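You operate a simulated robot arm through the tools that you are given. There is no shell and no other tool. Be economical: measure what you need, move in short steps, check, and stop when the job is done.

You run a simulated robot arm. Do the job below in one go: nothing can be reset, and whatever is moved stays where it is left.

TASK
Wipe the dirt off the can in the grey cradle with the orange block.
Fine: the dirt lies on its lid; clamp it first with the blue lever; block back, lever open again, can into the low green tray.

The check looks at the end state, three seconds after you hand in, the way a careful person would. Anything else that was tipped, shoved, dropped, spilled or broken makes it a failure. Lids that push on must go on centred and level and be pressed home; caps that screw on are set level and turned clockwise until they are tight.

THE ROBOT
A 7-joint arm with a two-finger parallel gripper, fixed in place. Base frame: the origin is at the foot of the arm, x ahead of it, y to its left, z up; the work surface is at about z = 900. Lengths are in mm, angles in degrees, forces in N, time in s.
With the tool pointing down near the work surface it reaches from about 300 to 680 mm from the base axis. Its first joint turns from -66.0 to 66.0 degrees. Payload 1.57 kg.
The TCP is the grasp point between the finger pads, 30 mm short of the fingertips. In the tool frame z runs along the fingers and y along their closing line. Largest opening 110 mm; finger width 24, thickness 12; the body of the gripper, 48 by 112 mm, starts 78 mm behind the TCP.
Orientation is told as [roll, pitch, yaw] about the base's x, y, z axes, in that order, counted from this pose: with the fingers straight down and closing along the base's y, the tool's x points along the base's -x, its y along +y and its z along -z.

THE INTERFACE
- The arm moves only by the tool servo_tool. Its argument "commands" is a list of rows, each a list of 7 numbers: the shift along the tool's x, y, z in m, then the turn, a rotation vector about the tool's x, y, z in degrees, then the opening, from 0 (shut) to 1 (fully open). In form: [[tx, ty, tz, rx, ry, rz, gripper], ...]. A call has 1 to 8 rows; each row is the pose to reach, as a shift and turn from the pose commanded when the call began, along the tool's axes at that moment. Rows are played at 5 a second. More than 50 mm and 8.6 degrees between two rows, or a gripper value outside its range, and nothing of the call is played. Where a pose cannot be reached the arm comes as near as it can. A force on the tool above 40 N (or 10 N above the force at the start of the call, whichever is more), or a blocked arm, ends the call early, and 0.2 s more pass. Each finger travels about 108 mm/s and halts on what it meets, pressing with about 37 N; the grip force reading is that of the motor and also rises with nothing between the fingers. The clock runs only during rows and for 0.2 s after the last one: add rows that repeat a pose to give the fingers time. The reply holds the time, the measured pose of the TCP, the force on the tool along the base axes, the opening and the grip force, in the units named above and with some noise.
- Cameras (640 x 400 px; columns grow to the right, rows downward): "scene" is fixed at [162.5, -390.6, 1405.7]; the picture's right is [0.79, -0.61, 0.00], its down [-0.35, -0.45, -0.82] and it looks along [0.50, 0.65, -0.57] (base axes); focal length 232 px, centre (320, 200). "wrist" rides on the gripper at [-36, 0, -80] in the tool frame; the picture's right is [0.00, -1.00, 0.00], its down [0.97, 0.00, -0.24] and it looks along [0.24, 0.00, 0.97] (tool axes); focal length 218 px, centre (320, 200). There is no depth. A picture from a camera that has moved, and an enlarged one, comes with that camera's place and axes in the base frame and with its lens.
- capture(camera): a new picture of that camera. It takes no simulated time.
- zoom(camera, box): a new picture of the part [left, top, right, bottom] of that camera's present view, enlarged. It takes no simulated time.
- hand_in(): hands the job in; it is judged then, once.

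Go step by step. Nothing tells you positions but the pictures and the camera data: compare them with the known pose of the tool, close in by small moves and look again before you grip or let go. The budget is 120 turns and 76 pictures, counting those below and the enlarged ones. Unless the task says otherwise, let go and move clear before handing in, and close with one line.

The tools are called after "Call:" by a JSON object that holds its "name" and its "arguments". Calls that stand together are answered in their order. servo_tool: Moves the arm, as the interface text tells. Its arguments: {"type":"object","properties":{"commands":{"type":"array","items":{"type":"array","items":{"type":"number"}}}},"required":["commands"]} The other tools are called the same way: capture (camera) takes a picture; zoom (camera, box) takes an enlarged picture of a part of a camera's view; hand_in () hands the job in.

At the start:

```text
t: 0.0
eef_pos: [390.8, -9.9, 1287.1]
tool_rot: [0.0, 0.0, 0.0]
contact_force: [-0.4, 0.5, -0.8]
finger_gap: 110.1
grip_force: 0.0
```

scene: 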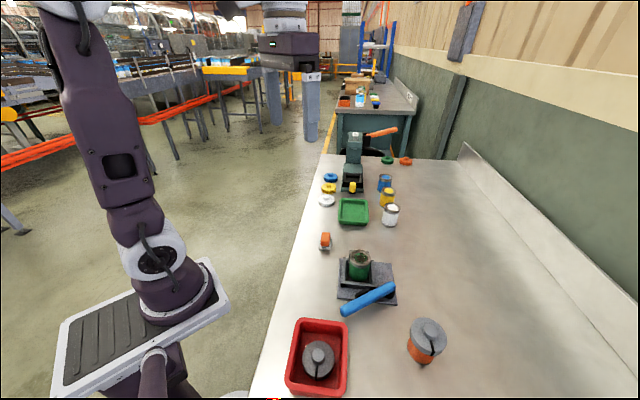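
wrist: 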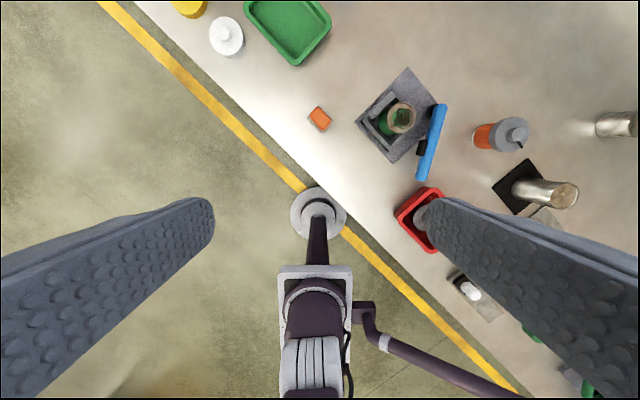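

I see the cradle with the green can and its blue lever near (475,-150), the orange block near (480,-8), and the green tray near (640,45). I'll look at each more closely first.

Call:
{"name": "zoom", "arguments": {"camera": "scene", "box": [310, 220, 430, 330]}}

Call:
{"name": "zoom", "arguments": {"camera": "wrist", "box": [290, 50, 470, 200]}}

Call:
{"name": "zoom", "arguments": {"camera": "scene", "box": [300, 150, 420, 260]}}

```text
3.64 times, centred on (370, 275) of scene
camera zoom: at [162.5, -390.6, 1405.7], right [0.79, -0.61, 0.0], down [-0.35, -0.45, -0.82], along [0.5, 0.65, -0.57], focal length 844 px, centre (138, -73)
```

zoom: 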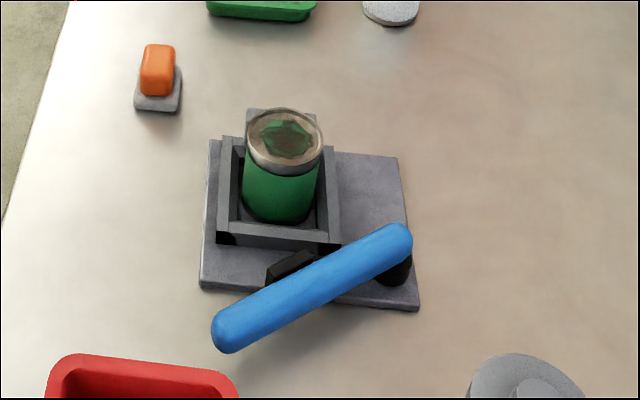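

```text
2.67 times, centred on (380, 125) of wrist
camera zoom: at [427.2, -10.2, 1366.8], right [0.0, -1.0, 0.0], down [-0.97, 0.0, 0.24], along [-0.24, 0.0, -0.97], focal length 582 px, centre (160, 400)
```

zoom: 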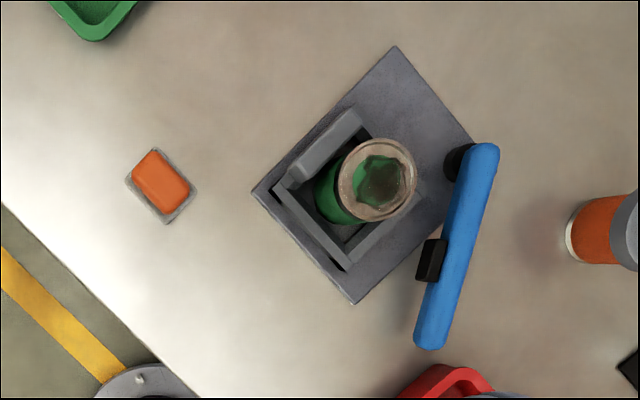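

```text
3.64 times, centred on (360, 205) of scene
camera zoom: at [162.5, -390.6, 1405.7], right [0.79, -0.61, 0.0], down [-0.35, -0.45, -0.82], along [0.5, 0.65, -0.57], focal length 844 px, centre (174, 182)
```

zoom: 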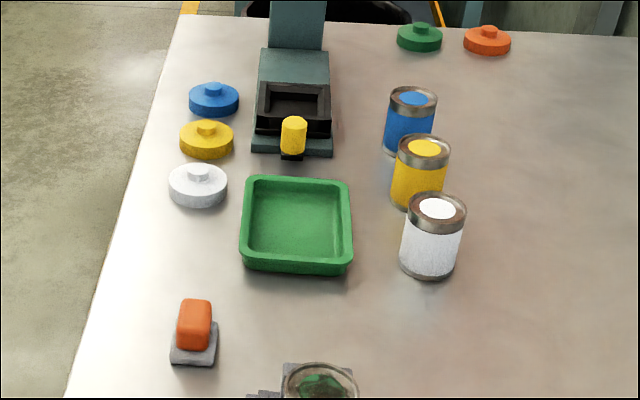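

The lever looks like it swings about a vertical pivot at its right end, with the black pad pressing the can against the tall wall. I'll go closer to check this.

Call:
{"name": "servo_tool", "arguments": {"commands": [[-0.02, -0.02, 0.022, 0, 0, 0, 1], [-0.04, -0.04, 0.044, 0, 0, 0, 1], [-0.06, -0.06, 0.066, 0, 0, 0, 1], [-0.08, -0.08, 0.088, 0, 0, 0, 1], [-0.1, -0.1, 0.11, 0, 0, 0, 1], [-0.11, -0.12, 0.13, 0, 0, 0, 1], [-0.11, -0.12, 0.13, 0, 0, 0, 1]]}}

Call:
{"name": "capture", "arguments": {"camera": "wrist"}}

```text
t: 1.6
eef_pos: [500.7, -130.5, 1156.9]
tool_rot: [-0.1, -0.1, -0.1]
contact_force: [0.5, -0.4, -0.4]
finger_gap: 110.2
grip_force: 0.1
```

```text
70 pictures are left
camera wrist: at [537.0, -131.5, 1237.2], right [0.0, -1.0, 0.0], down [-0.97, 0.0, 0.24], along [-0.24, 0.0, -0.97], focal length 218 px, centre (320, 200)
```

wrist: 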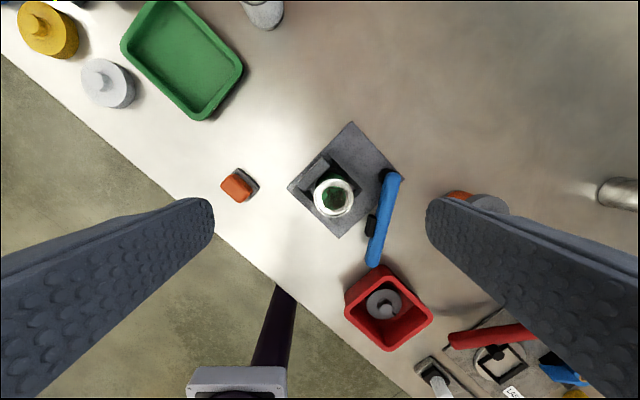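

Call:
{"name": "zoom", "arguments": {"camera": "wrist", "box": [270, 110, 430, 280]}}

Call:
{"name": "zoom", "arguments": {"camera": "scene", "box": [330, 240, 410, 320]}}

```text
2.35 times, centred on (350, 195) of wrist
camera zoom: at [537.0, -131.5, 1237.2], right [0.0, -1.0, 0.0], down [-0.97, 0.0, 0.24], along [-0.24, 0.0, -0.97], focal length 514 px, centre (249, 212)
```

zoom: 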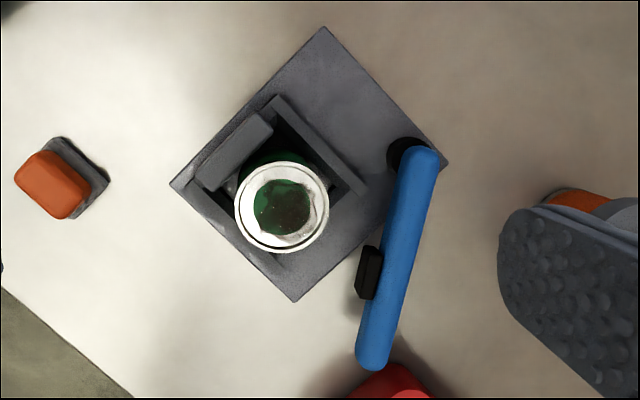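

```text
5.00 times, centred on (370, 280) of scene
camera zoom: at [162.5, -390.6, 1405.7], right [0.79, -0.61, 0.0], down [-0.35, -0.45, -0.82], along [0.5, 0.65, -0.57], focal length 1160 px, centre (70, -200)
```

zoom: 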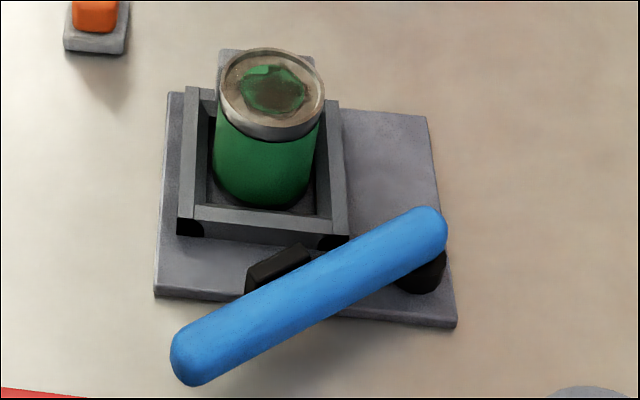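

The geometry is clear: the lever pivots at about (494,-231) and its free end is at about (367,-212, z≈932). It needs to swing about 36° toward the can at (473,-148), whose lid is at z≈966. I'll close the gripper and move above the outer side of the lever.

Call:
{"name": "servo_tool", "arguments": {"commands": [[0.02, -0.024, 0.027, 0, 0, 0, 0.8], [0.04, -0.048, 0.054, 0, 0, 2, 0.6], [0.06, -0.072, 0.08, 0, 0, 4, 0.4], [0.08, -0.096, 0.106, 0, 0, 6, 0.2], [0.1, -0.115, 0.13, 0, 0, 8, 0], [0.108, -0.124, 0.147, 0, 0, 9, 0], [0.108, -0.124, 0.147, 0, 0, 9, 0]]}}

Call:
{"name": "capture", "arguments": {"camera": "wrist"}}

Call:
{"name": "zoom", "arguments": {"camera": "scene", "box": [280, 230, 440, 390]}}

```text
t: 3.2
eef_pos: [391.0, -252.9, 1009.9]
tool_rot: [0.0, 0.0, -9.0]
contact_force: [-0.3, 1.2, -0.3]
finger_gap: 0.0
grip_force: 21.5
```

```text
67 pictures are left
camera wrist: at [428.0, -259.2, 1090.0], right [-0.16, -0.99, 0.0], down [-0.96, 0.15, 0.24], along [-0.24, 0.04, -0.97], focal length 218 px, centre (320, 200)
```

wrist: 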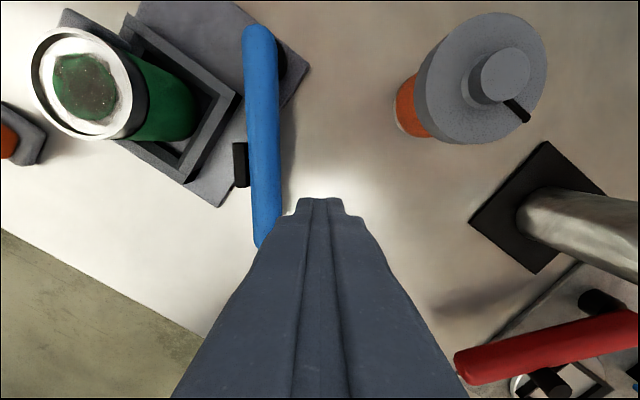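

```text
2.50 times, centred on (360, 310) of scene
camera zoom: at [162.5, -390.6, 1405.7], right [0.79, -0.61, 0.0], down [-0.35, -0.45, -0.82], along [0.5, 0.65, -0.57], focal length 580 px, centre (220, -75)
```

zoom: 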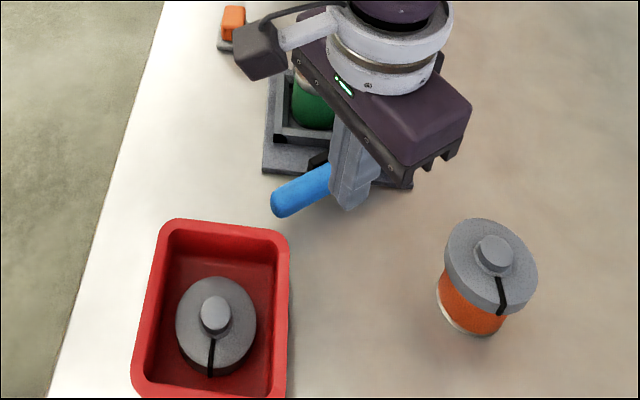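

The fingers are over clear table on the outer side of the lever, with a free path down. I'll descend to lever height.

Call:
{"name": "servo_tool", "arguments": {"commands": [[0, 0, 0.02, 0, 0, 0, 0], [0, 0, 0.04, 0, 0, 0, 0], [0, 0, 0.058, 0, 0, 0, 0], [0, 0, 0.058, 0, 0, 0, 0]]}}

Call:
{"name": "capture", "arguments": {"camera": "wrist"}}

Call:
{"name": "zoom", "arguments": {"camera": "scene", "box": [320, 240, 420, 330]}}

```text
t: 4.2
eef_pos: [393.4, -253.5, 952.0]
tool_rot: [-0.1, 0.0, -9.0]
contact_force: [0.4, -0.1, 1.0]
finger_gap: 0.0
grip_force: 21.3
```

```text
65 pictures are left
camera wrist: at [428.6, -259.2, 1032.5], right [-0.16, -0.99, 0.0], down [-0.96, 0.15, 0.24], along [-0.24, 0.04, -0.97], focal length 218 px, centre (320, 200)
```

wrist: 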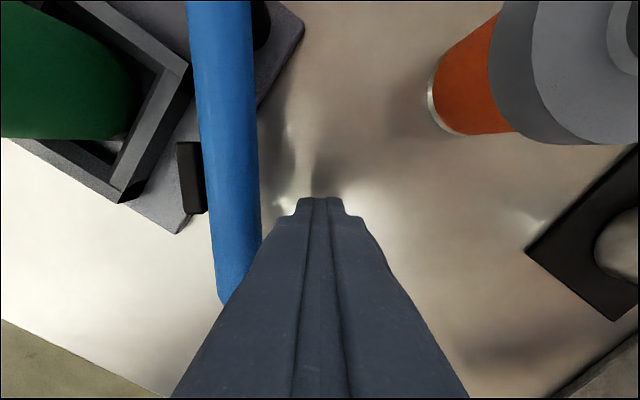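

```text
4.44 times, centred on (370, 285) of scene
camera zoom: at [162.5, -390.6, 1405.7], right [0.79, -0.61, 0.0], down [-0.35, -0.45, -0.82], along [0.5, 0.65, -0.57], focal length 1031 px, centre (98, -178)
```

zoom: 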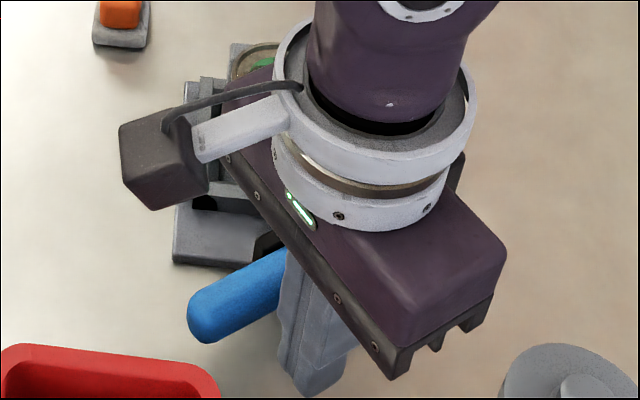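

I'll sweep the lever along its arc to just short of clamping, then check.

Call:
{"name": "servo_tool", "arguments": {"commands": [[0.0014, 0.015, 0, 0, 0, 0, 0], [0.0032, 0.0255, 0, 0, 0, 6, 0], [0.0038, 0.0359, 0, 0, 0, 12, 0], [0.0035, 0.0465, 0, 0, 0, 18, 0], [0.0021, 0.057, 0, 0, 0, 24, 0], [-0.0004, 0.067, 0, 0, 0, 30, 0], [-0.0004, 0.067, 0, 0, 0, 30, 0]]}}

Call:
{"name": "capture", "arguments": {"camera": "wrist"}}

```text
t: 5.8
eef_pos: [404.3, -186.6, 951.8]
tool_rot: [0.0, 0.0, -39.0]
contact_force: [0.0, -0.2, -0.2]
finger_gap: 0.3
grip_force: 21.1
```

```text
63 pictures are left
camera wrist: at [432.2, -210.4, 1032.1], right [-0.63, -0.78, 0.0], down [-0.75, 0.61, 0.24], along [-0.19, 0.15, -0.97], focal length 218 px, centre (320, 200)
```

wrist: 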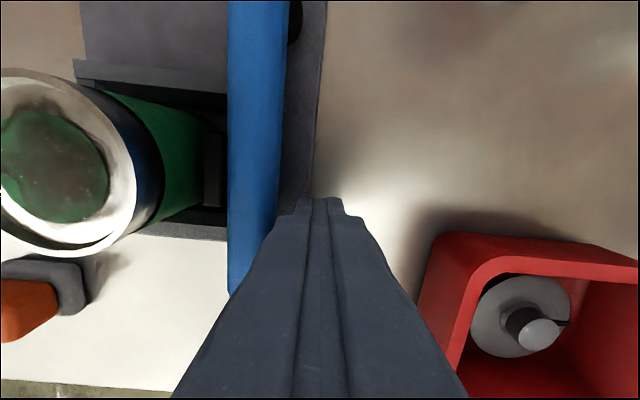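

The lever follows and is close to the can. I'll keep going in small steps until the force rises.

Call:
{"name": "servo_tool", "arguments": {"commands": [[0.001, 0.0046, 0, 0, 0, 3, 0], [0.0022, 0.0093, 0, 0, 0, 6, 0], [0.0025, 0.0145, 0, 0, 0, 9, 0], [0.0029, 0.0198, 0, 0, 0, 12, 0], [0.0029, 0.0198, 0, 0, 0, 12, 0]]}}

Call:
{"name": "capture", "arguments": {"camera": "wrist"}}

```text
t: 6.8
eef_pos: [408.4, -177.3, 951.4]
tool_rot: [-0.6, 0.0, -50.8]
contact_force: [-10.1, -10.4, 1.2]
finger_gap: 0.5
grip_force: 21.0
stopped in row 5: the force on the tool passed its limit (the readings are from after the stop); the commanded pose is now the measured one
```

```text
62 pictures are left
camera wrist: at [431.9, -204.9, 1032.0], right [-0.78, -0.63, 0.01], down [-0.61, 0.75, 0.24], along [-0.16, 0.18, -0.97], focal length 218 px, centre (320, 200)
```

wrist: 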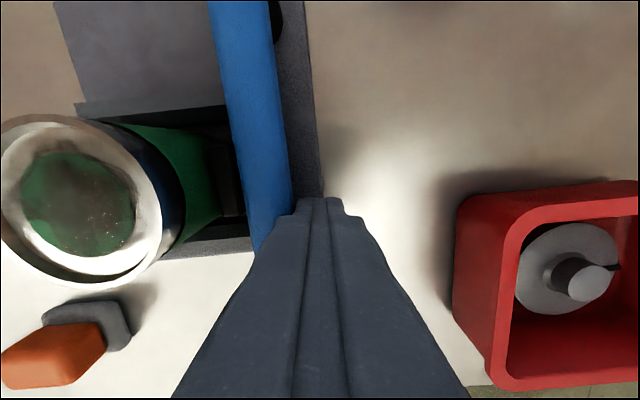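

The lever met a firm stop at the expected 135°, with the pad against the can. I'll back off, rise, and see whether it stays closed.

Call:
{"name": "servo_tool", "arguments": {"commands": [[0, -0.015, 0, 0, 0, 0, 0], [0, -0.02, -0.03, 0, 0, 0, 0], [0, -0.02, -0.07, 0, 0, -5, 0], [0, 0.01, -0.11, 0, 0, -10, 0], [0, 0.01, -0.11, 0, 0, -10, 0]]}}

Call:
{"name": "capture", "arguments": {"camera": "wrist"}}

Call:
{"name": "zoom", "arguments": {"camera": "scene", "box": [320, 220, 420, 320]}}

```text
t: 8.0
eef_pos: [418.7, -169.8, 1061.0]
tool_rot: [-0.4, 0.2, -40.7]
contact_force: [0.3, -0.1, 0.4]
finger_gap: 0.0
grip_force: 20.8
```

```text
61 pictures are left
camera wrist: at [446.9, -192.3, 1141.6], right [-0.65, -0.76, 0.01], down [-0.73, 0.63, 0.24], along [-0.19, 0.15, -0.97], focal length 218 px, centre (320, 200)
```

wrist: 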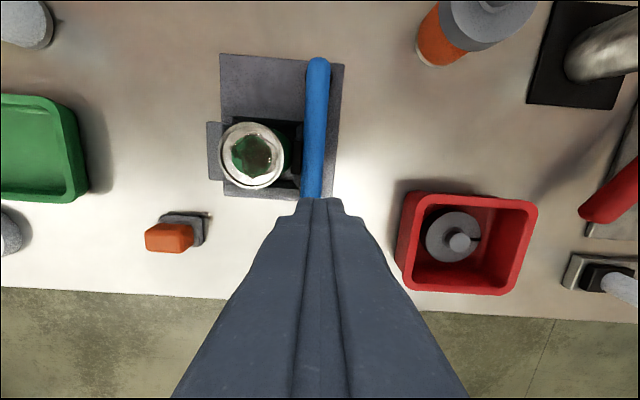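

```text
4.00 times, centred on (370, 270) of scene
camera zoom: at [162.5, -390.6, 1405.7], right [0.79, -0.61, 0.0], down [-0.35, -0.45, -0.82], along [0.5, 0.65, -0.57], focal length 928 px, centre (120, -80)
```

zoom: 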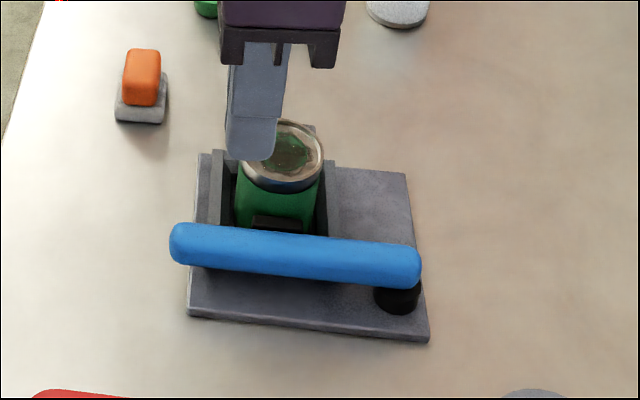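

The lever holds the can clamped. Next I'll move above the orange block with the gripper open.

Call:
{"name": "servo_tool", "arguments": {"commands": [[0.015, 0.04, 0, 0, 0, 1, 0.1], [0.03, 0.08, 0, 0, 0, 2, 0.3], [0.045, 0.12, 0.01, 0, 0, 3, 0.6], [0.0616, 0.1606, 0.02, 0, 0, 4.3, 0.8], [0.0616, 0.1606, 0.02, 0, 0, 4.3, 0.8], [0.0616, 0.1606, 0.02, 0, 0, 4.3, 0.8]]}}

Call:
{"name": "capture", "arguments": {"camera": "wrist"}}

Call:
{"name": "zoom", "arguments": {"camera": "scene", "box": [300, 210, 360, 260]}}

```text
t: 9.4
eef_pos: [474.9, -8.0, 1041.1]
tool_rot: [-0.4, 0.1, -45.1]
contact_force: [-0.5, -0.5, -0.4]
finger_gap: 88.1
grip_force: 0.2
```

```text
59 pictures are left
camera wrist: at [501.9, -32.5, 1120.5], right [-0.71, -0.71, 0.01], down [-0.68, 0.69, 0.24], along [-0.18, 0.17, -0.97], focal length 218 px, centre (320, 200)
```

wrist: 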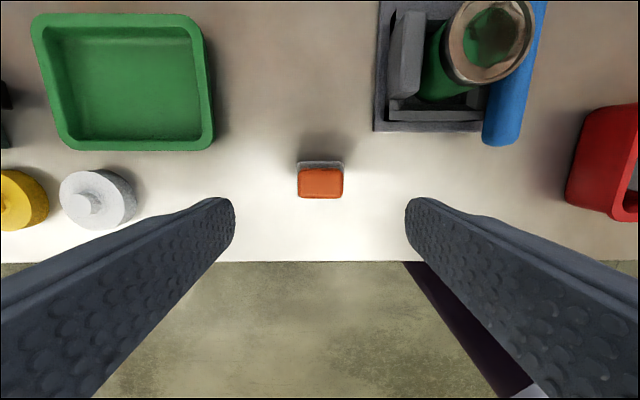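

```text
8.00 times, centred on (330, 235) of scene
camera zoom: at [162.5, -390.6, 1405.7], right [0.79, -0.61, 0.0], down [-0.35, -0.45, -0.82], along [0.5, 0.65, -0.57], focal length 1856 px, centre (240, -80)
```

zoom: 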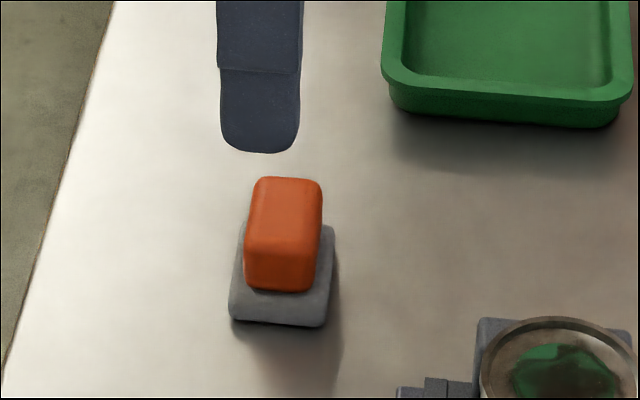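

The block is aligned with the gripper. It measures about 40 × 27 mm, its top is at z≈931, and it sits on a small grey rest. I'll go down with the tips at about 918 and check before gripping.

Call:
{"name": "servo_tool", "arguments": {"commands": [[-0.001, 0.0, 0.03, 0.4, 0, 0, 0.7], [-0.002, 0.0005, 0.06, 0.4, 0, 0, 0.7], [-0.002, 0.0005, 0.08, 0.4, 0, 0, 0.7], [-0.002, 0.0005, 0.093, 0.4, 0, 0, 0.7], [-0.002, 0.0005, 0.093, 0.4, 0, 0, 0.7]]}}

Call:
{"name": "capture", "arguments": {"camera": "wrist"}}

Call:
{"name": "zoom", "arguments": {"camera": "scene", "box": [300, 210, 360, 260]}}

```text
t: 10.6
eef_pos: [478.9, -8.4, 947.1]
tool_rot: [-1.0, 0.0, -45.1]
contact_force: [-0.6, -0.3, 0.8]
finger_gap: 77.1
grip_force: 0.0
```

```text
57 pictures are left
camera wrist: at [504.1, -33.9, 1027.2], right [-0.71, -0.71, 0.01], down [-0.68, 0.69, 0.24], along [-0.18, 0.16, -0.97], focal length 218 px, centre (320, 200)
```

wrist: 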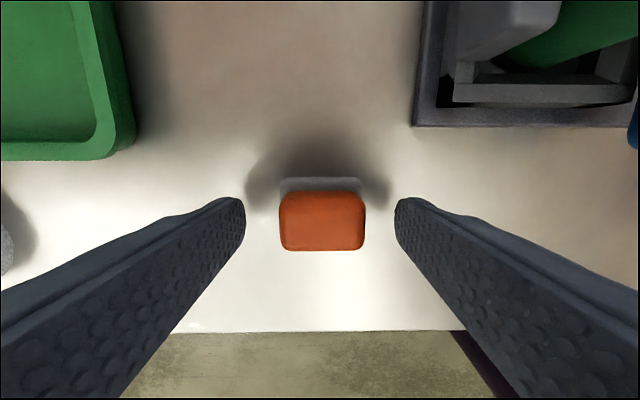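

```text
8.00 times, centred on (330, 235) of scene
camera zoom: at [162.5, -390.6, 1405.7], right [0.79, -0.61, 0.0], down [-0.35, -0.45, -0.82], along [0.5, 0.65, -0.57], focal length 1856 px, centre (240, -80)
```

zoom: 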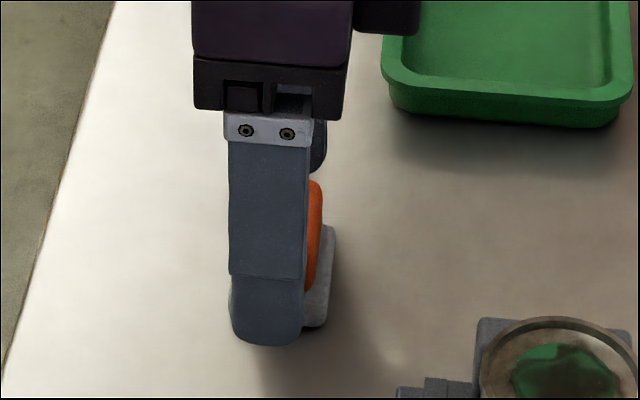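

The block is centred between the fingers. I'll level the small tilt and grip.

Call:
{"name": "servo_tool", "arguments": {"commands": [[0, 0, 0, -0.7, 0.7, 0, 0.6], [0, 0, 0, -0.7, 0.7, 0, 0.4], [0, 0, 0, -0.7, 0.7, 0, 0.2], [0, 0, 0, -0.7, 0.7, 0, 0.2], [0, 0, 0, -0.7, 0.7, 0, 0.2]]}}

```text
t: 11.8
eef_pos: [477.8, -9.1, 947.9]
tool_rot: [-0.2, 0.7, -45.1]
contact_force: [0.5, 1.1, 0.7]
finger_gap: 39.0
grip_force: 36.6
```

It's gripped at 39 mm. I'll lift and look.

Call:
{"name": "servo_tool", "arguments": {"commands": [[0, 0, -0.02, 0, 0, 0, 0.2], [0, 0, -0.05, -0.6, -0.36, 0, 0.2], [0, 0, -0.08, -0.6, -0.36, 0, 0.2], [0, 0, -0.08, -0.6, -0.36, 0, 0.2]]}}

Call:
{"name": "zoom", "arguments": {"camera": "scene", "box": [280, 180, 400, 280]}}

Call:
{"name": "capture", "arguments": {"camera": "wrist"}}

```text
t: 12.8
eef_pos: [477.7, -10.2, 1028.2]
tool_rot: [0.4, 0.4, -45.0]
contact_force: [-0.5, -0.1, -0.8]
finger_gap: 38.9
grip_force: 36.7
```

```text
4.00 times, centred on (340, 230) of scene
camera zoom: at [162.5, -390.6, 1405.7], right [0.79, -0.61, 0.0], down [-0.35, -0.45, -0.82], along [0.5, 0.65, -0.57], focal length 928 px, centre (240, 80)
```

zoom: 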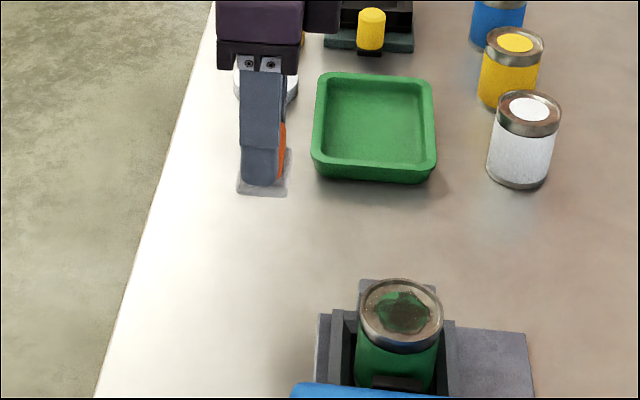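

```text
54 pictures are left
camera wrist: at [503.7, -36.1, 1108.2], right [-0.71, -0.71, -0.01], down [-0.69, 0.68, 0.25], along [-0.17, 0.18, -0.97], focal length 218 px, centre (320, 200)
```

wrist: 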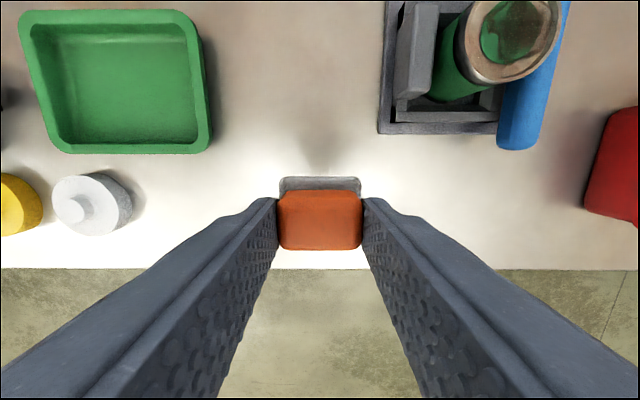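

Call:
{"name": "zoom", "arguments": {"camera": "scene", "box": [320, 190, 370, 250]}}

```text
6.67 times, centred on (345, 220) of scene
camera zoom: at [162.5, -390.6, 1405.7], right [0.79, -0.61, 0.0], down [-0.35, -0.45, -0.82], along [0.5, 0.65, -0.57], focal length 1547 px, centre (153, 67)
```

zoom: 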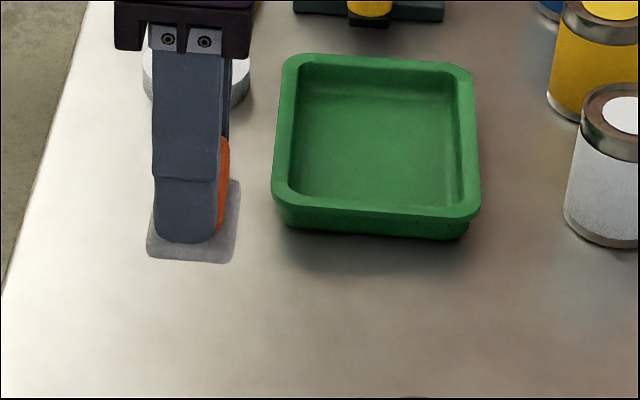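

The grey pad came up with the block, so it is the wiping face, with its bottom 48 mm below the TCP. I'll carry it above the can.

Call:
{"name": "servo_tool", "arguments": {"commands": [[0, 0, -0.012, 0, 0, 0, 0.2], [-0.025, -0.027, -0.012, 0, -0.3, 0, 0.2], [-0.05, -0.054, -0.012, 0, -0.57, 0, 0.2], [-0.075, -0.08, -0.012, 0, -0.57, 0, 0.2], [-0.0938, -0.1011, -0.012, 0, -0.57, 0, 0.2], [-0.0938, -0.1011, -0.012, 0, -0.57, 0, 0.2]]}}

Call:
{"name": "capture", "arguments": {"camera": "wrist"}}

Call:
{"name": "zoom", "arguments": {"camera": "scene", "box": [320, 210, 420, 300]}}

```text
t: 14.2
eef_pos: [472.6, -146.9, 1037.4]
tool_rot: [0.4, -0.2, -45.0]
contact_force: [0.4, -0.4, -0.6]
finger_gap: 39.0
grip_force: 37.5
```

```text
52 pictures are left
camera wrist: at [498.2, -172.9, 1118.0], right [-0.71, -0.71, -0.01], down [-0.69, 0.69, 0.24], along [-0.16, 0.17, -0.97], focal length 218 px, centre (320, 200)
```

wrist: 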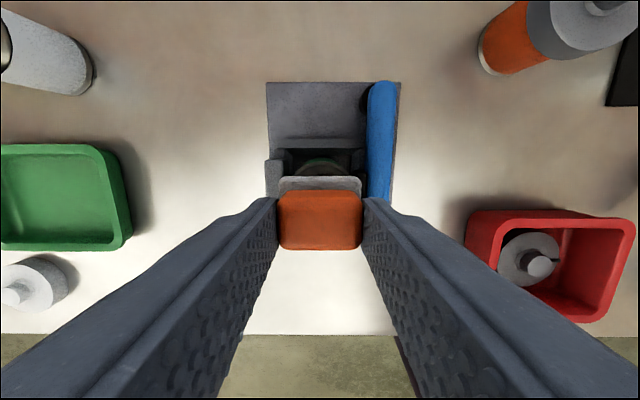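

```text
4.44 times, centred on (370, 255) of scene
camera zoom: at [162.5, -390.6, 1405.7], right [0.79, -0.61, 0.0], down [-0.35, -0.45, -0.82], along [0.5, 0.65, -0.57], focal length 1031 px, centre (98, -44)
```

zoom: 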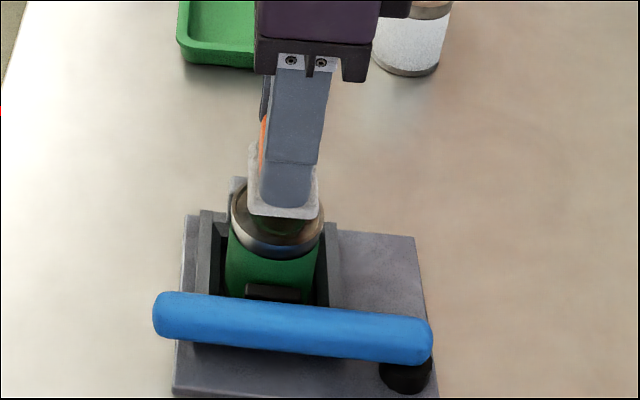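

The pad is centred over the lid, about 23 mm above it. I'll lower it in stages until it touches.

Call:
{"name": "servo_tool", "arguments": {"commands": [[0, 0, 0.008, 0, 0, 0, 0.2], [0, 0, 0.014, 0, 0, 0, 0.2], [0, 0, 0.018, 0, 0, 0, 0.2], [0, 0, 0.02, 0, 0, 0, 0.2], [0, 0, 0.021, 0, 0, 0, 0.2], [0, 0, 0.022, 0, 0, 0, 0.2], [0, 0, 0.023, 0, 0, 0, 0.2]]}}

```text
t: 15.8
eef_pos: [474.0, -147.9, 1015.8]
tool_rot: [0.5, -0.3, -45.1]
contact_force: [4.1, -0.6, 37.3]
finger_gap: 38.9
grip_force: 37.1
```

Contact reads 37 N, which is more than I want. I'll ease off a little.

Call:
{"name": "servo_tool", "arguments": {"commands": [[0, 0, -0.001, 0, 0, 0, 0.2], [0, 0, -0.001, 0, 0, 0, 0.2]]}}

```text
t: 16.4
eef_pos: [472.3, -146.7, 1016.1]
tool_rot: [0.4, -0.3, -45.0]
contact_force: [4.9, -3.5, 18.3]
finger_gap: 38.8
grip_force: 37.2
```

At about 18 N the pressure is good. I'll wipe with strokes across the lid.

Call:
{"name": "servo_tool", "arguments": {"commands": [[0.005, 0, 0, 0, 0, 0, 0.2], [0.01, 0, 0, 0, 0, 0, 0.2], [0.005, 0, 0, 0, 0, 0, 0.2], [0, 0, 0, 0, 0, 0, 0.2], [-0.005, 0, 0, 0, 0, 0, 0.2], [-0.01, 0, 0, 0, 0, 0, 0.2], [-0.005, 0, 0, 0, 0, 0, 0.2], [0, 0, 0, 0, 0, 0, 0.2]]}}

Call:
{"name": "servo_tool", "arguments": {"commands": [[0, 0.005, 0, 0, 0, 0, 0.2], [0, 0.01, 0, 0, 0, 0, 0.2], [0, 0.005, 0, 0, 0, 0, 0.2], [0, 0, 0, 0, 0, 0, 0.2], [0, -0.005, 0, 0, 0, 0, 0.2], [0, -0.01, 0, 0, 0, 0, 0.2], [0, -0.005, 0, 0, 0, 0, 0.2], [0, 0, 0, 0, 0, 0, 0.2]]}}

Call:
{"name": "zoom", "arguments": {"camera": "scene", "box": [320, 210, 420, 300]}}

```text
t: 18.2
eef_pos: [474.4, -147.9, 1015.0]
tool_rot: [0.4, -0.2, -45.0]
contact_force: [0.6, -0.2, 0.3]
finger_gap: 38.6
grip_force: 37.4
```

```text
t: 20.0
eef_pos: [473.4, -148.2, 1018.1]
tool_rot: [0.3, -0.2, -45.1]
contact_force: [-3.3, -3.7, 12.5]
finger_gap: 38.8
grip_force: 36.5
```

```text
4.44 times, centred on (370, 255) of scene
camera zoom: at [162.2, -390.7, 1405.7], right [0.79, -0.61, 0.0], down [-0.35, -0.45, -0.82], along [0.5, 0.65, -0.57], focal length 1031 px, centre (98, -44)
```

zoom: 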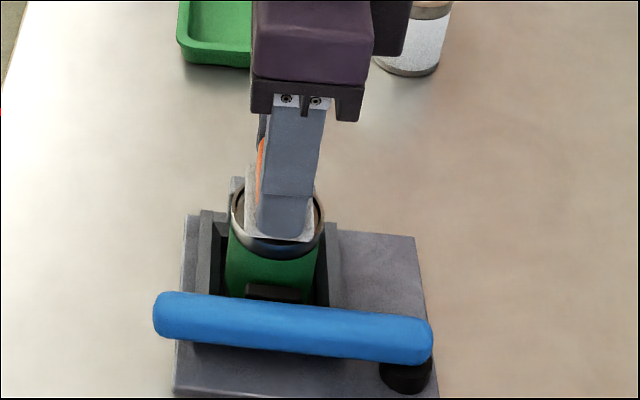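

I'll lift and move aside to inspect the lid.

Call:
{"name": "servo_tool", "arguments": {"commands": [[0, 0, -0.02, 0, 0, 0, 0.2], [0.02, 0.02, -0.03, 0, 0, 0, 0.2], [0.045, 0.05, -0.03, 0, 0, 0, 0.2], [0.045, 0.05, -0.03, 0, 0, 0, 0.2]]}}

Call:
{"name": "zoom", "arguments": {"camera": "scene", "box": [330, 220, 410, 290]}}

Call:
{"name": "capture", "arguments": {"camera": "wrist"}}

```text
t: 21.0
eef_pos: [477.4, -79.4, 1048.2]
tool_rot: [0.5, -0.1, -45.2]
contact_force: [-0.2, -0.6, -0.3]
finger_gap: 39.0
grip_force: 36.5
```

```text
5.71 times, centred on (370, 255) of scene
camera zoom: at [162.5, -390.6, 1405.7], right [0.79, -0.61, 0.0], down [-0.35, -0.45, -0.82], along [0.5, 0.65, -0.57], focal length 1326 px, centre (34, -114)
```

zoom: 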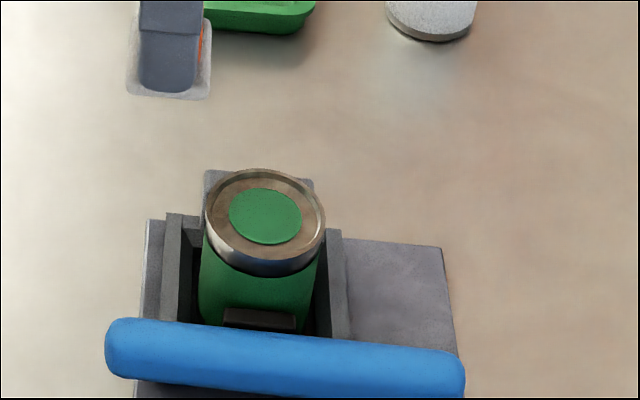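

```text
48 pictures are left
camera wrist: at [502.2, -106.0, 1127.5], right [-0.71, -0.71, -0.01], down [-0.69, 0.69, 0.24], along [-0.16, 0.17, -0.97], focal length 218 px, centre (320, 200)
```

wrist: 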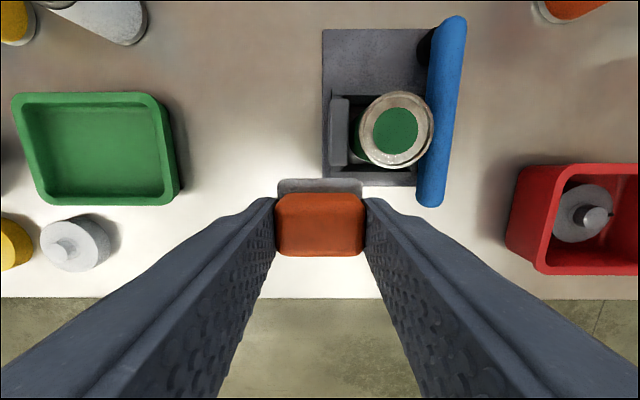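

The lid is clean, showing only its green dot. I'll carry the block back above its original spot at (478,-9).

Call:
{"name": "servo_tool", "arguments": {"commands": [[0.025, 0.025, 0, 0, 0, 0, 0.2], [0.0494, 0.05, 0.02, 0.35, -0.35, 0, 0.2], [0.0494, 0.05, 0.05, 0.35, -0.35, 0, 0.2], [0.0494, 0.05, 0.08, 0.35, -0.35, 0, 0.2], [0.0494, 0.05, 0.08, 0.35, -0.35, 0, 0.2]]}}

Call:
{"name": "zoom", "arguments": {"camera": "scene", "box": [300, 210, 360, 260]}}

Call:
{"name": "capture", "arguments": {"camera": "wrist"}}

```text
t: 22.2
eef_pos: [478.5, -9.5, 967.3]
tool_rot: [0.1, -0.4, -45.1]
contact_force: [0.5, -0.6, -1.1]
finger_gap: 38.8
grip_force: 37.0
```

```text
8.00 times, centred on (330, 235) of scene
camera zoom: at [162.5, -390.6, 1405.7], right [0.79, -0.61, 0.0], down [-0.35, -0.45, -0.82], along [0.5, 0.65, -0.57], focal length 1856 px, centre (240, -80)
```

zoom: 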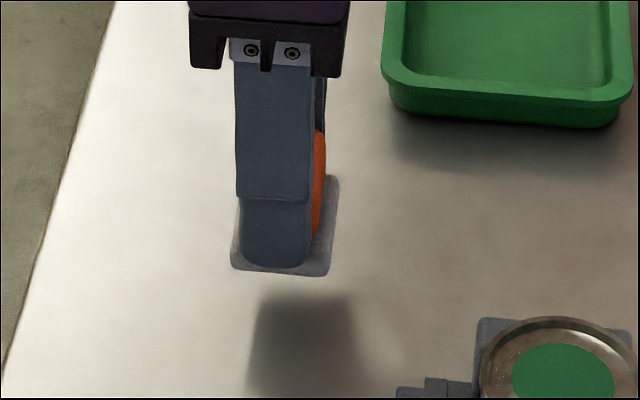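

```text
46 pictures are left
camera wrist: at [502.4, -34.8, 1046.7], right [-0.71, -0.71, 0.0], down [-0.69, 0.69, 0.23], along [-0.16, 0.16, -0.97], focal length 218 px, centre (320, 200)
```

wrist: 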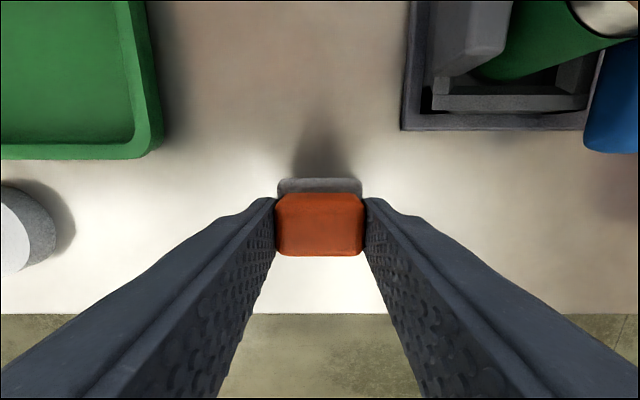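

The block slipped slightly up in the grip during pressing, so I'll lower gently until it meets the table.

Call:
{"name": "servo_tool", "arguments": {"commands": [[0, 0, 0.01, 0, 0, 0, 0.2], [0, 0, 0.016, 0, 0, 0, 0.2], [0, 0, 0.018, 0, 0, 0, 0.2], [0, 0, 0.019, 0, 0, 0, 0.2], [0, 0, 0.02, 0, 0, 0, 0.2], [0, 0, 0.02, 0, 0, 0, 0.2]]}}

```text
t: 23.6
eef_pos: [478.3, -9.5, 947.3]
tool_rot: [0.2, -0.5, -45.1]
contact_force: [-0.1, -0.6, -0.7]
finger_gap: 39.0
grip_force: 36.7
```

Call:
{"name": "servo_tool", "arguments": {"commands": [[0, 0, 0.001, 0, 0, 0, 0.2], [0, 0, 0.002, 0, 0, 0, 0.2], [0, 0, 0.0025, 0, 0, 0, 0.2], [0, 0, 0.003, 0, 0, 0, 0.2]]}}

```text
t: 24.6
eef_pos: [477.8, -9.3, 943.6]
tool_rot: [0.0, -0.5, -45.0]
contact_force: [0.3, 0.5, 0.2]
finger_gap: 38.8
grip_force: 37.3
```

Call:
{"name": "servo_tool", "arguments": {"commands": [[0, 0, 0.001, 0, 0, 0, 0.2], [0, 0, 0.0015, 0, 0, 0, 0.2], [0, 0, 0.002, 0, 0, 0, 0.2], [0, 0, 0.002, 0, 0, 0, 0.2]]}}

Call:
{"name": "zoom", "arguments": {"camera": "scene", "box": [300, 210, 360, 260]}}

```text
t: 25.6
eef_pos: [477.5, -9.7, 941.6]
tool_rot: [0.2, -0.6, -45.1]
contact_force: [-1.3, -1.3, 11.5]
finger_gap: 38.7
grip_force: 37.1
```

```text
8.00 times, centred on (330, 235) of scene
camera zoom: at [162.3, -390.6, 1405.7], right [0.79, -0.61, 0.0], down [-0.35, -0.45, -0.82], along [0.5, 0.65, -0.57], focal length 1856 px, centre (240, -80)
```

zoom: 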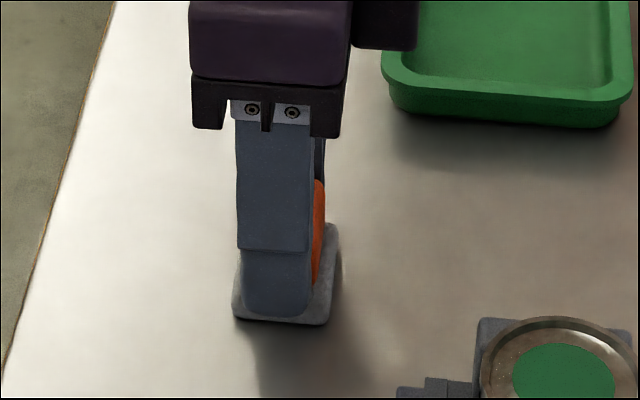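

Contact reads 11 N and the block is back on its spot. I'll release it and rise.

Call:
{"name": "servo_tool", "arguments": {"commands": [[0, 0, 0, 0, 0, 0, 0.4], [0, 0, 0, 0, 0, 0, 0.6], [0, 0, 0, 0, 0, 0, 0.65], [0, 0, -0.04, 0, 0, 0, 0.65], [0, 0, -0.085, 0.3, 0.3, 0, 0.65], [0, 0, -0.12, 0.3, 0.3, 0, 0.65], [0, 0, -0.12, 0.3, 0.3, 0, 0.65]]}}

Call:
{"name": "capture", "arguments": {"camera": "wrist"}}

Call:
{"name": "zoom", "arguments": {"camera": "scene", "box": [300, 210, 360, 260]}}

```text
t: 27.2
eef_pos: [475.7, -9.3, 1062.6]
tool_rot: [-0.1, -0.3, -45.0]
contact_force: [0.1, -0.1, -0.6]
finger_gap: 71.5
grip_force: 0.1
```

```text
44 pictures are left
camera wrist: at [502.2, -33.9, 1142.2], right [-0.71, -0.71, 0.0], down [-0.69, 0.69, 0.24], along [-0.17, 0.16, -0.97], focal length 218 px, centre (320, 200)
```

wrist: 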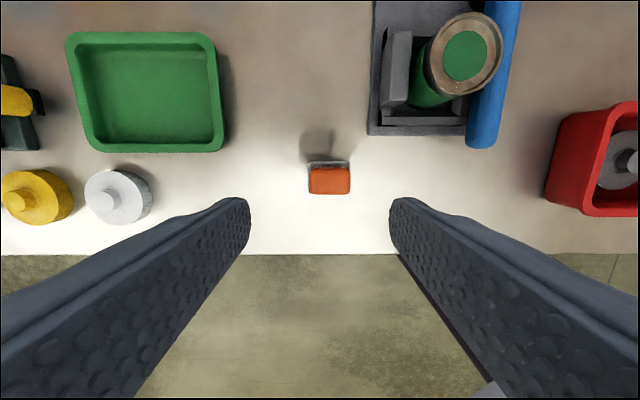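

```text
8.00 times, centred on (330, 235) of scene
camera zoom: at [162.5, -390.6, 1405.7], right [0.79, -0.61, 0.0], down [-0.35, -0.45, -0.82], along [0.5, 0.65, -0.57], focal length 1856 px, centre (240, -80)
```

zoom: 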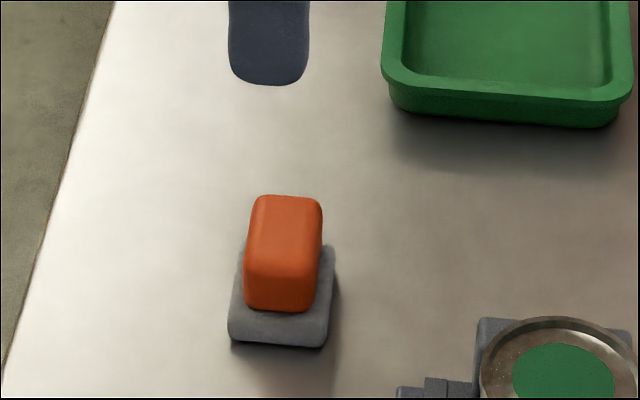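

On release the block slid about 10 mm along the closing line. I'll go down around it again and centre it back with the fingers.

Call:
{"name": "servo_tool", "arguments": {"commands": [[-0.0013, 0.0016, 0.04, 0, 0, 0, 0.85], [-0.0013, 0.0016, 0.08, 0, 0, 0, 0.85], [-0.0013, 0.0016, 0.1, 0, 0, 0, 0.85], [-0.0013, 0.0016, 0.115, 0, 0, 0, 0.85], [-0.0013, 0.0016, 0.115, 0, 0, 0, 0.85]]}}

Call:
{"name": "capture", "arguments": {"camera": "wrist"}}

```text
t: 28.4
eef_pos: [477.9, -10.4, 947.3]
tool_rot: [-0.2, -0.2, -45.0]
contact_force: [0.3, 0.1, 1.3]
finger_gap: 93.5
grip_force: 0.1
```

```text
42 pictures are left
camera wrist: at [504.0, -34.8, 1026.8], right [-0.71, -0.71, 0.0], down [-0.69, 0.69, 0.24], along [-0.17, 0.16, -0.97], focal length 218 px, centre (320, 200)
```

wrist: 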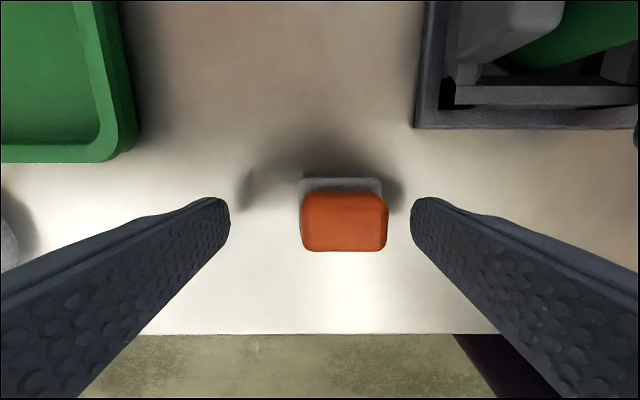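

Call:
{"name": "servo_tool", "arguments": {"commands": [[0, 0, 0, 0, 0, 0, 0.7], [0, 0, 0, 0, 0, 0, 0.6], [0, 0, 0, 0, 0, 0, 0.5], [0, 0, 0, 0, 0, 0, 0.42], [0, 0, 0, 0, 0, 0, 0.37], [0, 0, 0, 0, 0, 0, 0.37]]}}

Call:
{"name": "capture", "arguments": {"camera": "wrist"}}

```text
t: 29.8
eef_pos: [479.4, -9.7, 947.0]
tool_rot: [-0.3, -0.2, -45.1]
contact_force: [0.1, 0.0, 0.0]
finger_gap: 40.4
grip_force: 0.0
```

```text
41 pictures are left
camera wrist: at [504.1, -34.7, 1027.0], right [-0.71, -0.71, 0.0], down [-0.69, 0.69, 0.24], along [-0.17, 0.16, -0.97], focal length 218 px, centre (320, 200)
```

wrist: 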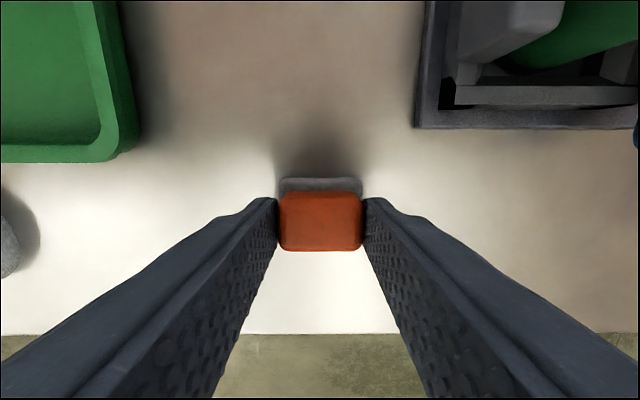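

The block is centred again without being squeezed. I'll open slowly and rise.

Call:
{"name": "servo_tool", "arguments": {"commands": [[0, 0, 0, 0, 0, 0, 0.4], [0, 0, 0, 0, 0, 0, 0.45], [0, 0, 0, 0, 0, 0, 0.55], [0, 0, -0.03, 0, 0, 0, 0.6], [0, 0, -0.07, 0, 0, 0, 0.65], [0, 0, -0.115, 0, 0, 0, 0.65], [0, 0, -0.115, 0, 0, 0, 0.65]]}}

Call:
{"name": "capture", "arguments": {"camera": "wrist"}}

Call:
{"name": "zoom", "arguments": {"camera": "scene", "box": [300, 210, 360, 260]}}

```text
t: 31.4
eef_pos: [479.2, -9.2, 1062.4]
tool_rot: [-0.3, -0.2, -45.0]
contact_force: [-0.1, 0.5, 0.0]
finger_gap: 71.5
grip_force: 0.1
```

```text
40 pictures are left
camera wrist: at [504.5, -33.9, 1142.4], right [-0.71, -0.71, 0.0], down [-0.69, 0.69, 0.24], along [-0.17, 0.16, -0.97], focal length 218 px, centre (320, 200)
```

wrist: 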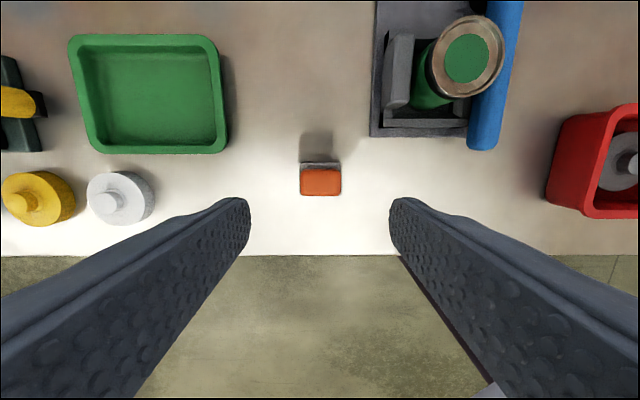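

```text
8.00 times, centred on (330, 235) of scene
camera zoom: at [162.5, -390.6, 1405.7], right [0.79, -0.61, 0.0], down [-0.35, -0.45, -0.82], along [0.5, 0.65, -0.57], focal length 1856 px, centre (240, -80)
```

zoom: 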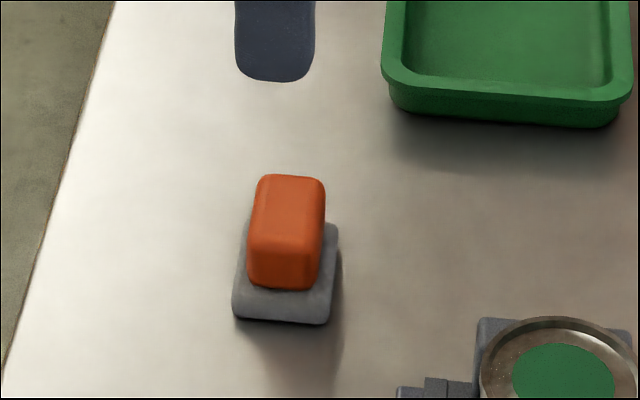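

The block is back within about a millimetre. Next I'll close the fingers and go to the can side of the lever's free end to push it open.

Call:
{"name": "servo_tool", "arguments": {"commands": [[-0.01, -0.03, 0, 0, 0, 0, 0.4], [-0.02, -0.06, 0, 0, 0, 0, 0.2], [-0.03, -0.09, 0.02, 0, 0, 0, 0], [-0.0393, -0.1154, 0.05, 0, 0, 0, 0], [-0.0393, -0.1154, 0.06, 0, 0, 0, 0], [-0.0393, -0.1154, 0.06, 0, 0, 0, 0]]}}

Call:
{"name": "capture", "arguments": {"camera": "wrist"}}

Call:
{"name": "zoom", "arguments": {"camera": "scene", "box": [320, 220, 420, 320]}}

```text
t: 32.8
eef_pos: [424.2, -118.6, 1002.2]
tool_rot: [-0.2, -0.1, -45.0]
contact_force: [-0.4, -0.5, 0.4]
finger_gap: 0.1
grip_force: 21.6
```

```text
38 pictures are left
camera wrist: at [449.9, -143.5, 1082.3], right [-0.71, -0.71, 0.0], down [-0.69, 0.69, 0.24], along [-0.17, 0.16, -0.97], focal length 218 px, centre (320, 200)
```

wrist: 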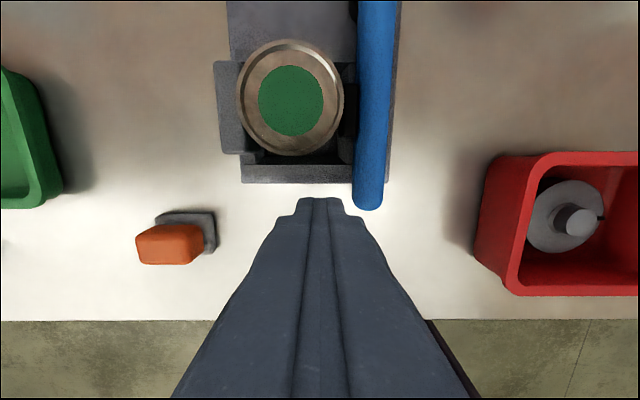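

```text
4.00 times, centred on (370, 270) of scene
camera zoom: at [162.5, -390.6, 1405.7], right [0.79, -0.61, 0.0], down [-0.35, -0.45, -0.82], along [0.5, 0.65, -0.57], focal length 928 px, centre (120, -80)
```

zoom: 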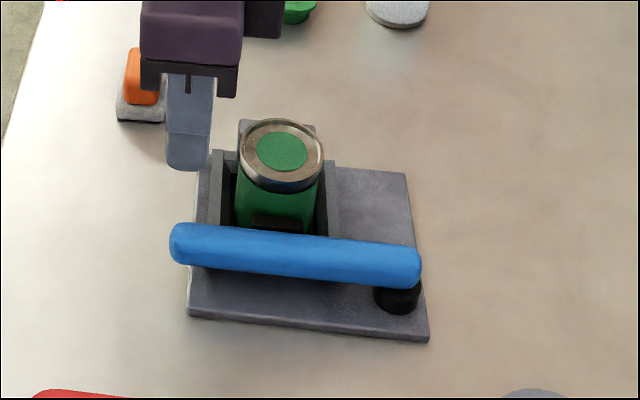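

The fingers are off the plate edge, beside the lever's end. I'll descend to lever height.

Call:
{"name": "servo_tool", "arguments": {"commands": [[0, 0, 0.02, 0, 0, 0, 0], [0, 0, 0.035, 0, 0, 0, 0], [0, 0, 0.048, 0, 0, 0, 0], [0, 0, 0.048, 0, 0, 0, 0]]}}

Call:
{"name": "capture", "arguments": {"camera": "wrist"}}

```text
t: 33.8
eef_pos: [424.9, -118.7, 953.8]
tool_rot: [-0.2, -0.3, -45.0]
contact_force: [0.4, -0.4, 0.1]
finger_gap: 0.0
grip_force: 21.4
```

```text
36 pictures are left
camera wrist: at [450.4, -143.9, 1034.1], right [-0.71, -0.71, 0.0], down [-0.69, 0.69, 0.24], along [-0.17, 0.16, -0.97], focal length 218 px, centre (320, 200)
```

wrist: 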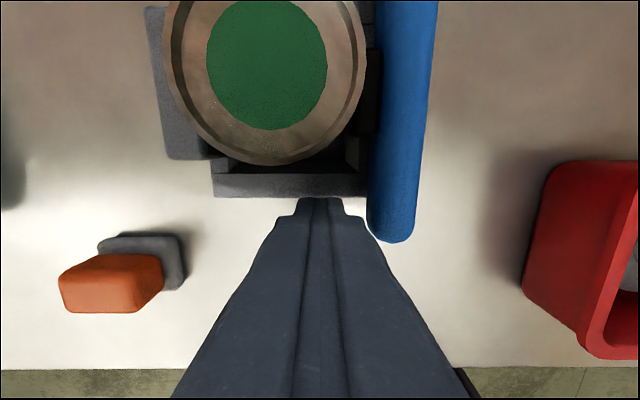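

I'll sweep the lever back along its arc, to about 165° first.

Call:
{"name": "servo_tool", "arguments": {"commands": [[-0.0023, -0.0075, 0, 0, 0, 0, 0], [-0.0006, -0.0208, 0, 0, 0, -6, 0], [0, -0.0342, 0, 0, 0, -12, 0], [-0.0013, -0.0477, 0, 0, 0, -18, 0], [-0.0037, -0.0609, 0, 0, 0, -24, 0], [-0.0077, -0.0736, 0, 0, 0, -30, 0], [-0.0077, -0.0736, 0, 0, 0, -30, 0]]}}

Call:
{"name": "capture", "arguments": {"camera": "wrist"}}

Call:
{"name": "zoom", "arguments": {"camera": "scene", "box": [320, 220, 420, 320]}}

```text
t: 35.4
eef_pos: [378.6, -175.9, 955.3]
tool_rot: [-0.4, -0.2, -15.0]
contact_force: [0.6, -0.1, -0.1]
finger_gap: 0.4
grip_force: 21.1
```

```text
35 pictures are left
camera wrist: at [413.4, -185.6, 1035.0], right [-0.26, -0.97, 0.01], down [-0.94, 0.25, 0.24], along [-0.23, 0.06, -0.97], focal length 218 px, centre (320, 200)
```

wrist: 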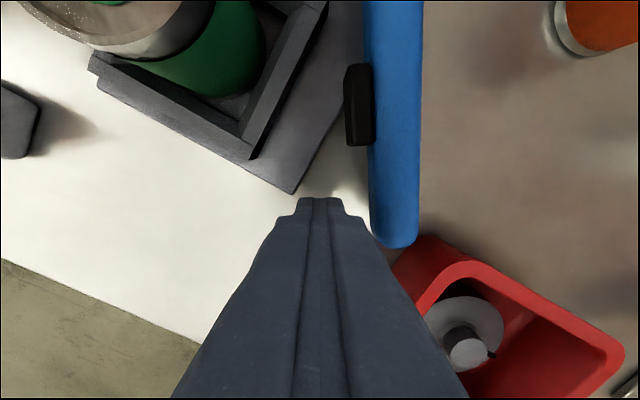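

```text
4.00 times, centred on (370, 270) of scene
camera zoom: at [162.5, -390.6, 1405.7], right [0.79, -0.61, 0.0], down [-0.35, -0.45, -0.82], along [0.5, 0.65, -0.57], focal length 928 px, centre (120, -80)
```

zoom: 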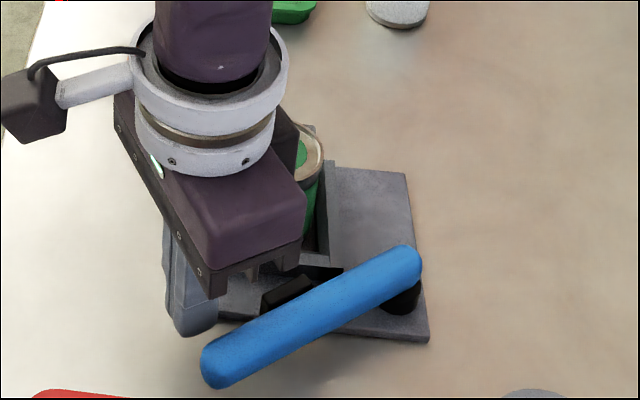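

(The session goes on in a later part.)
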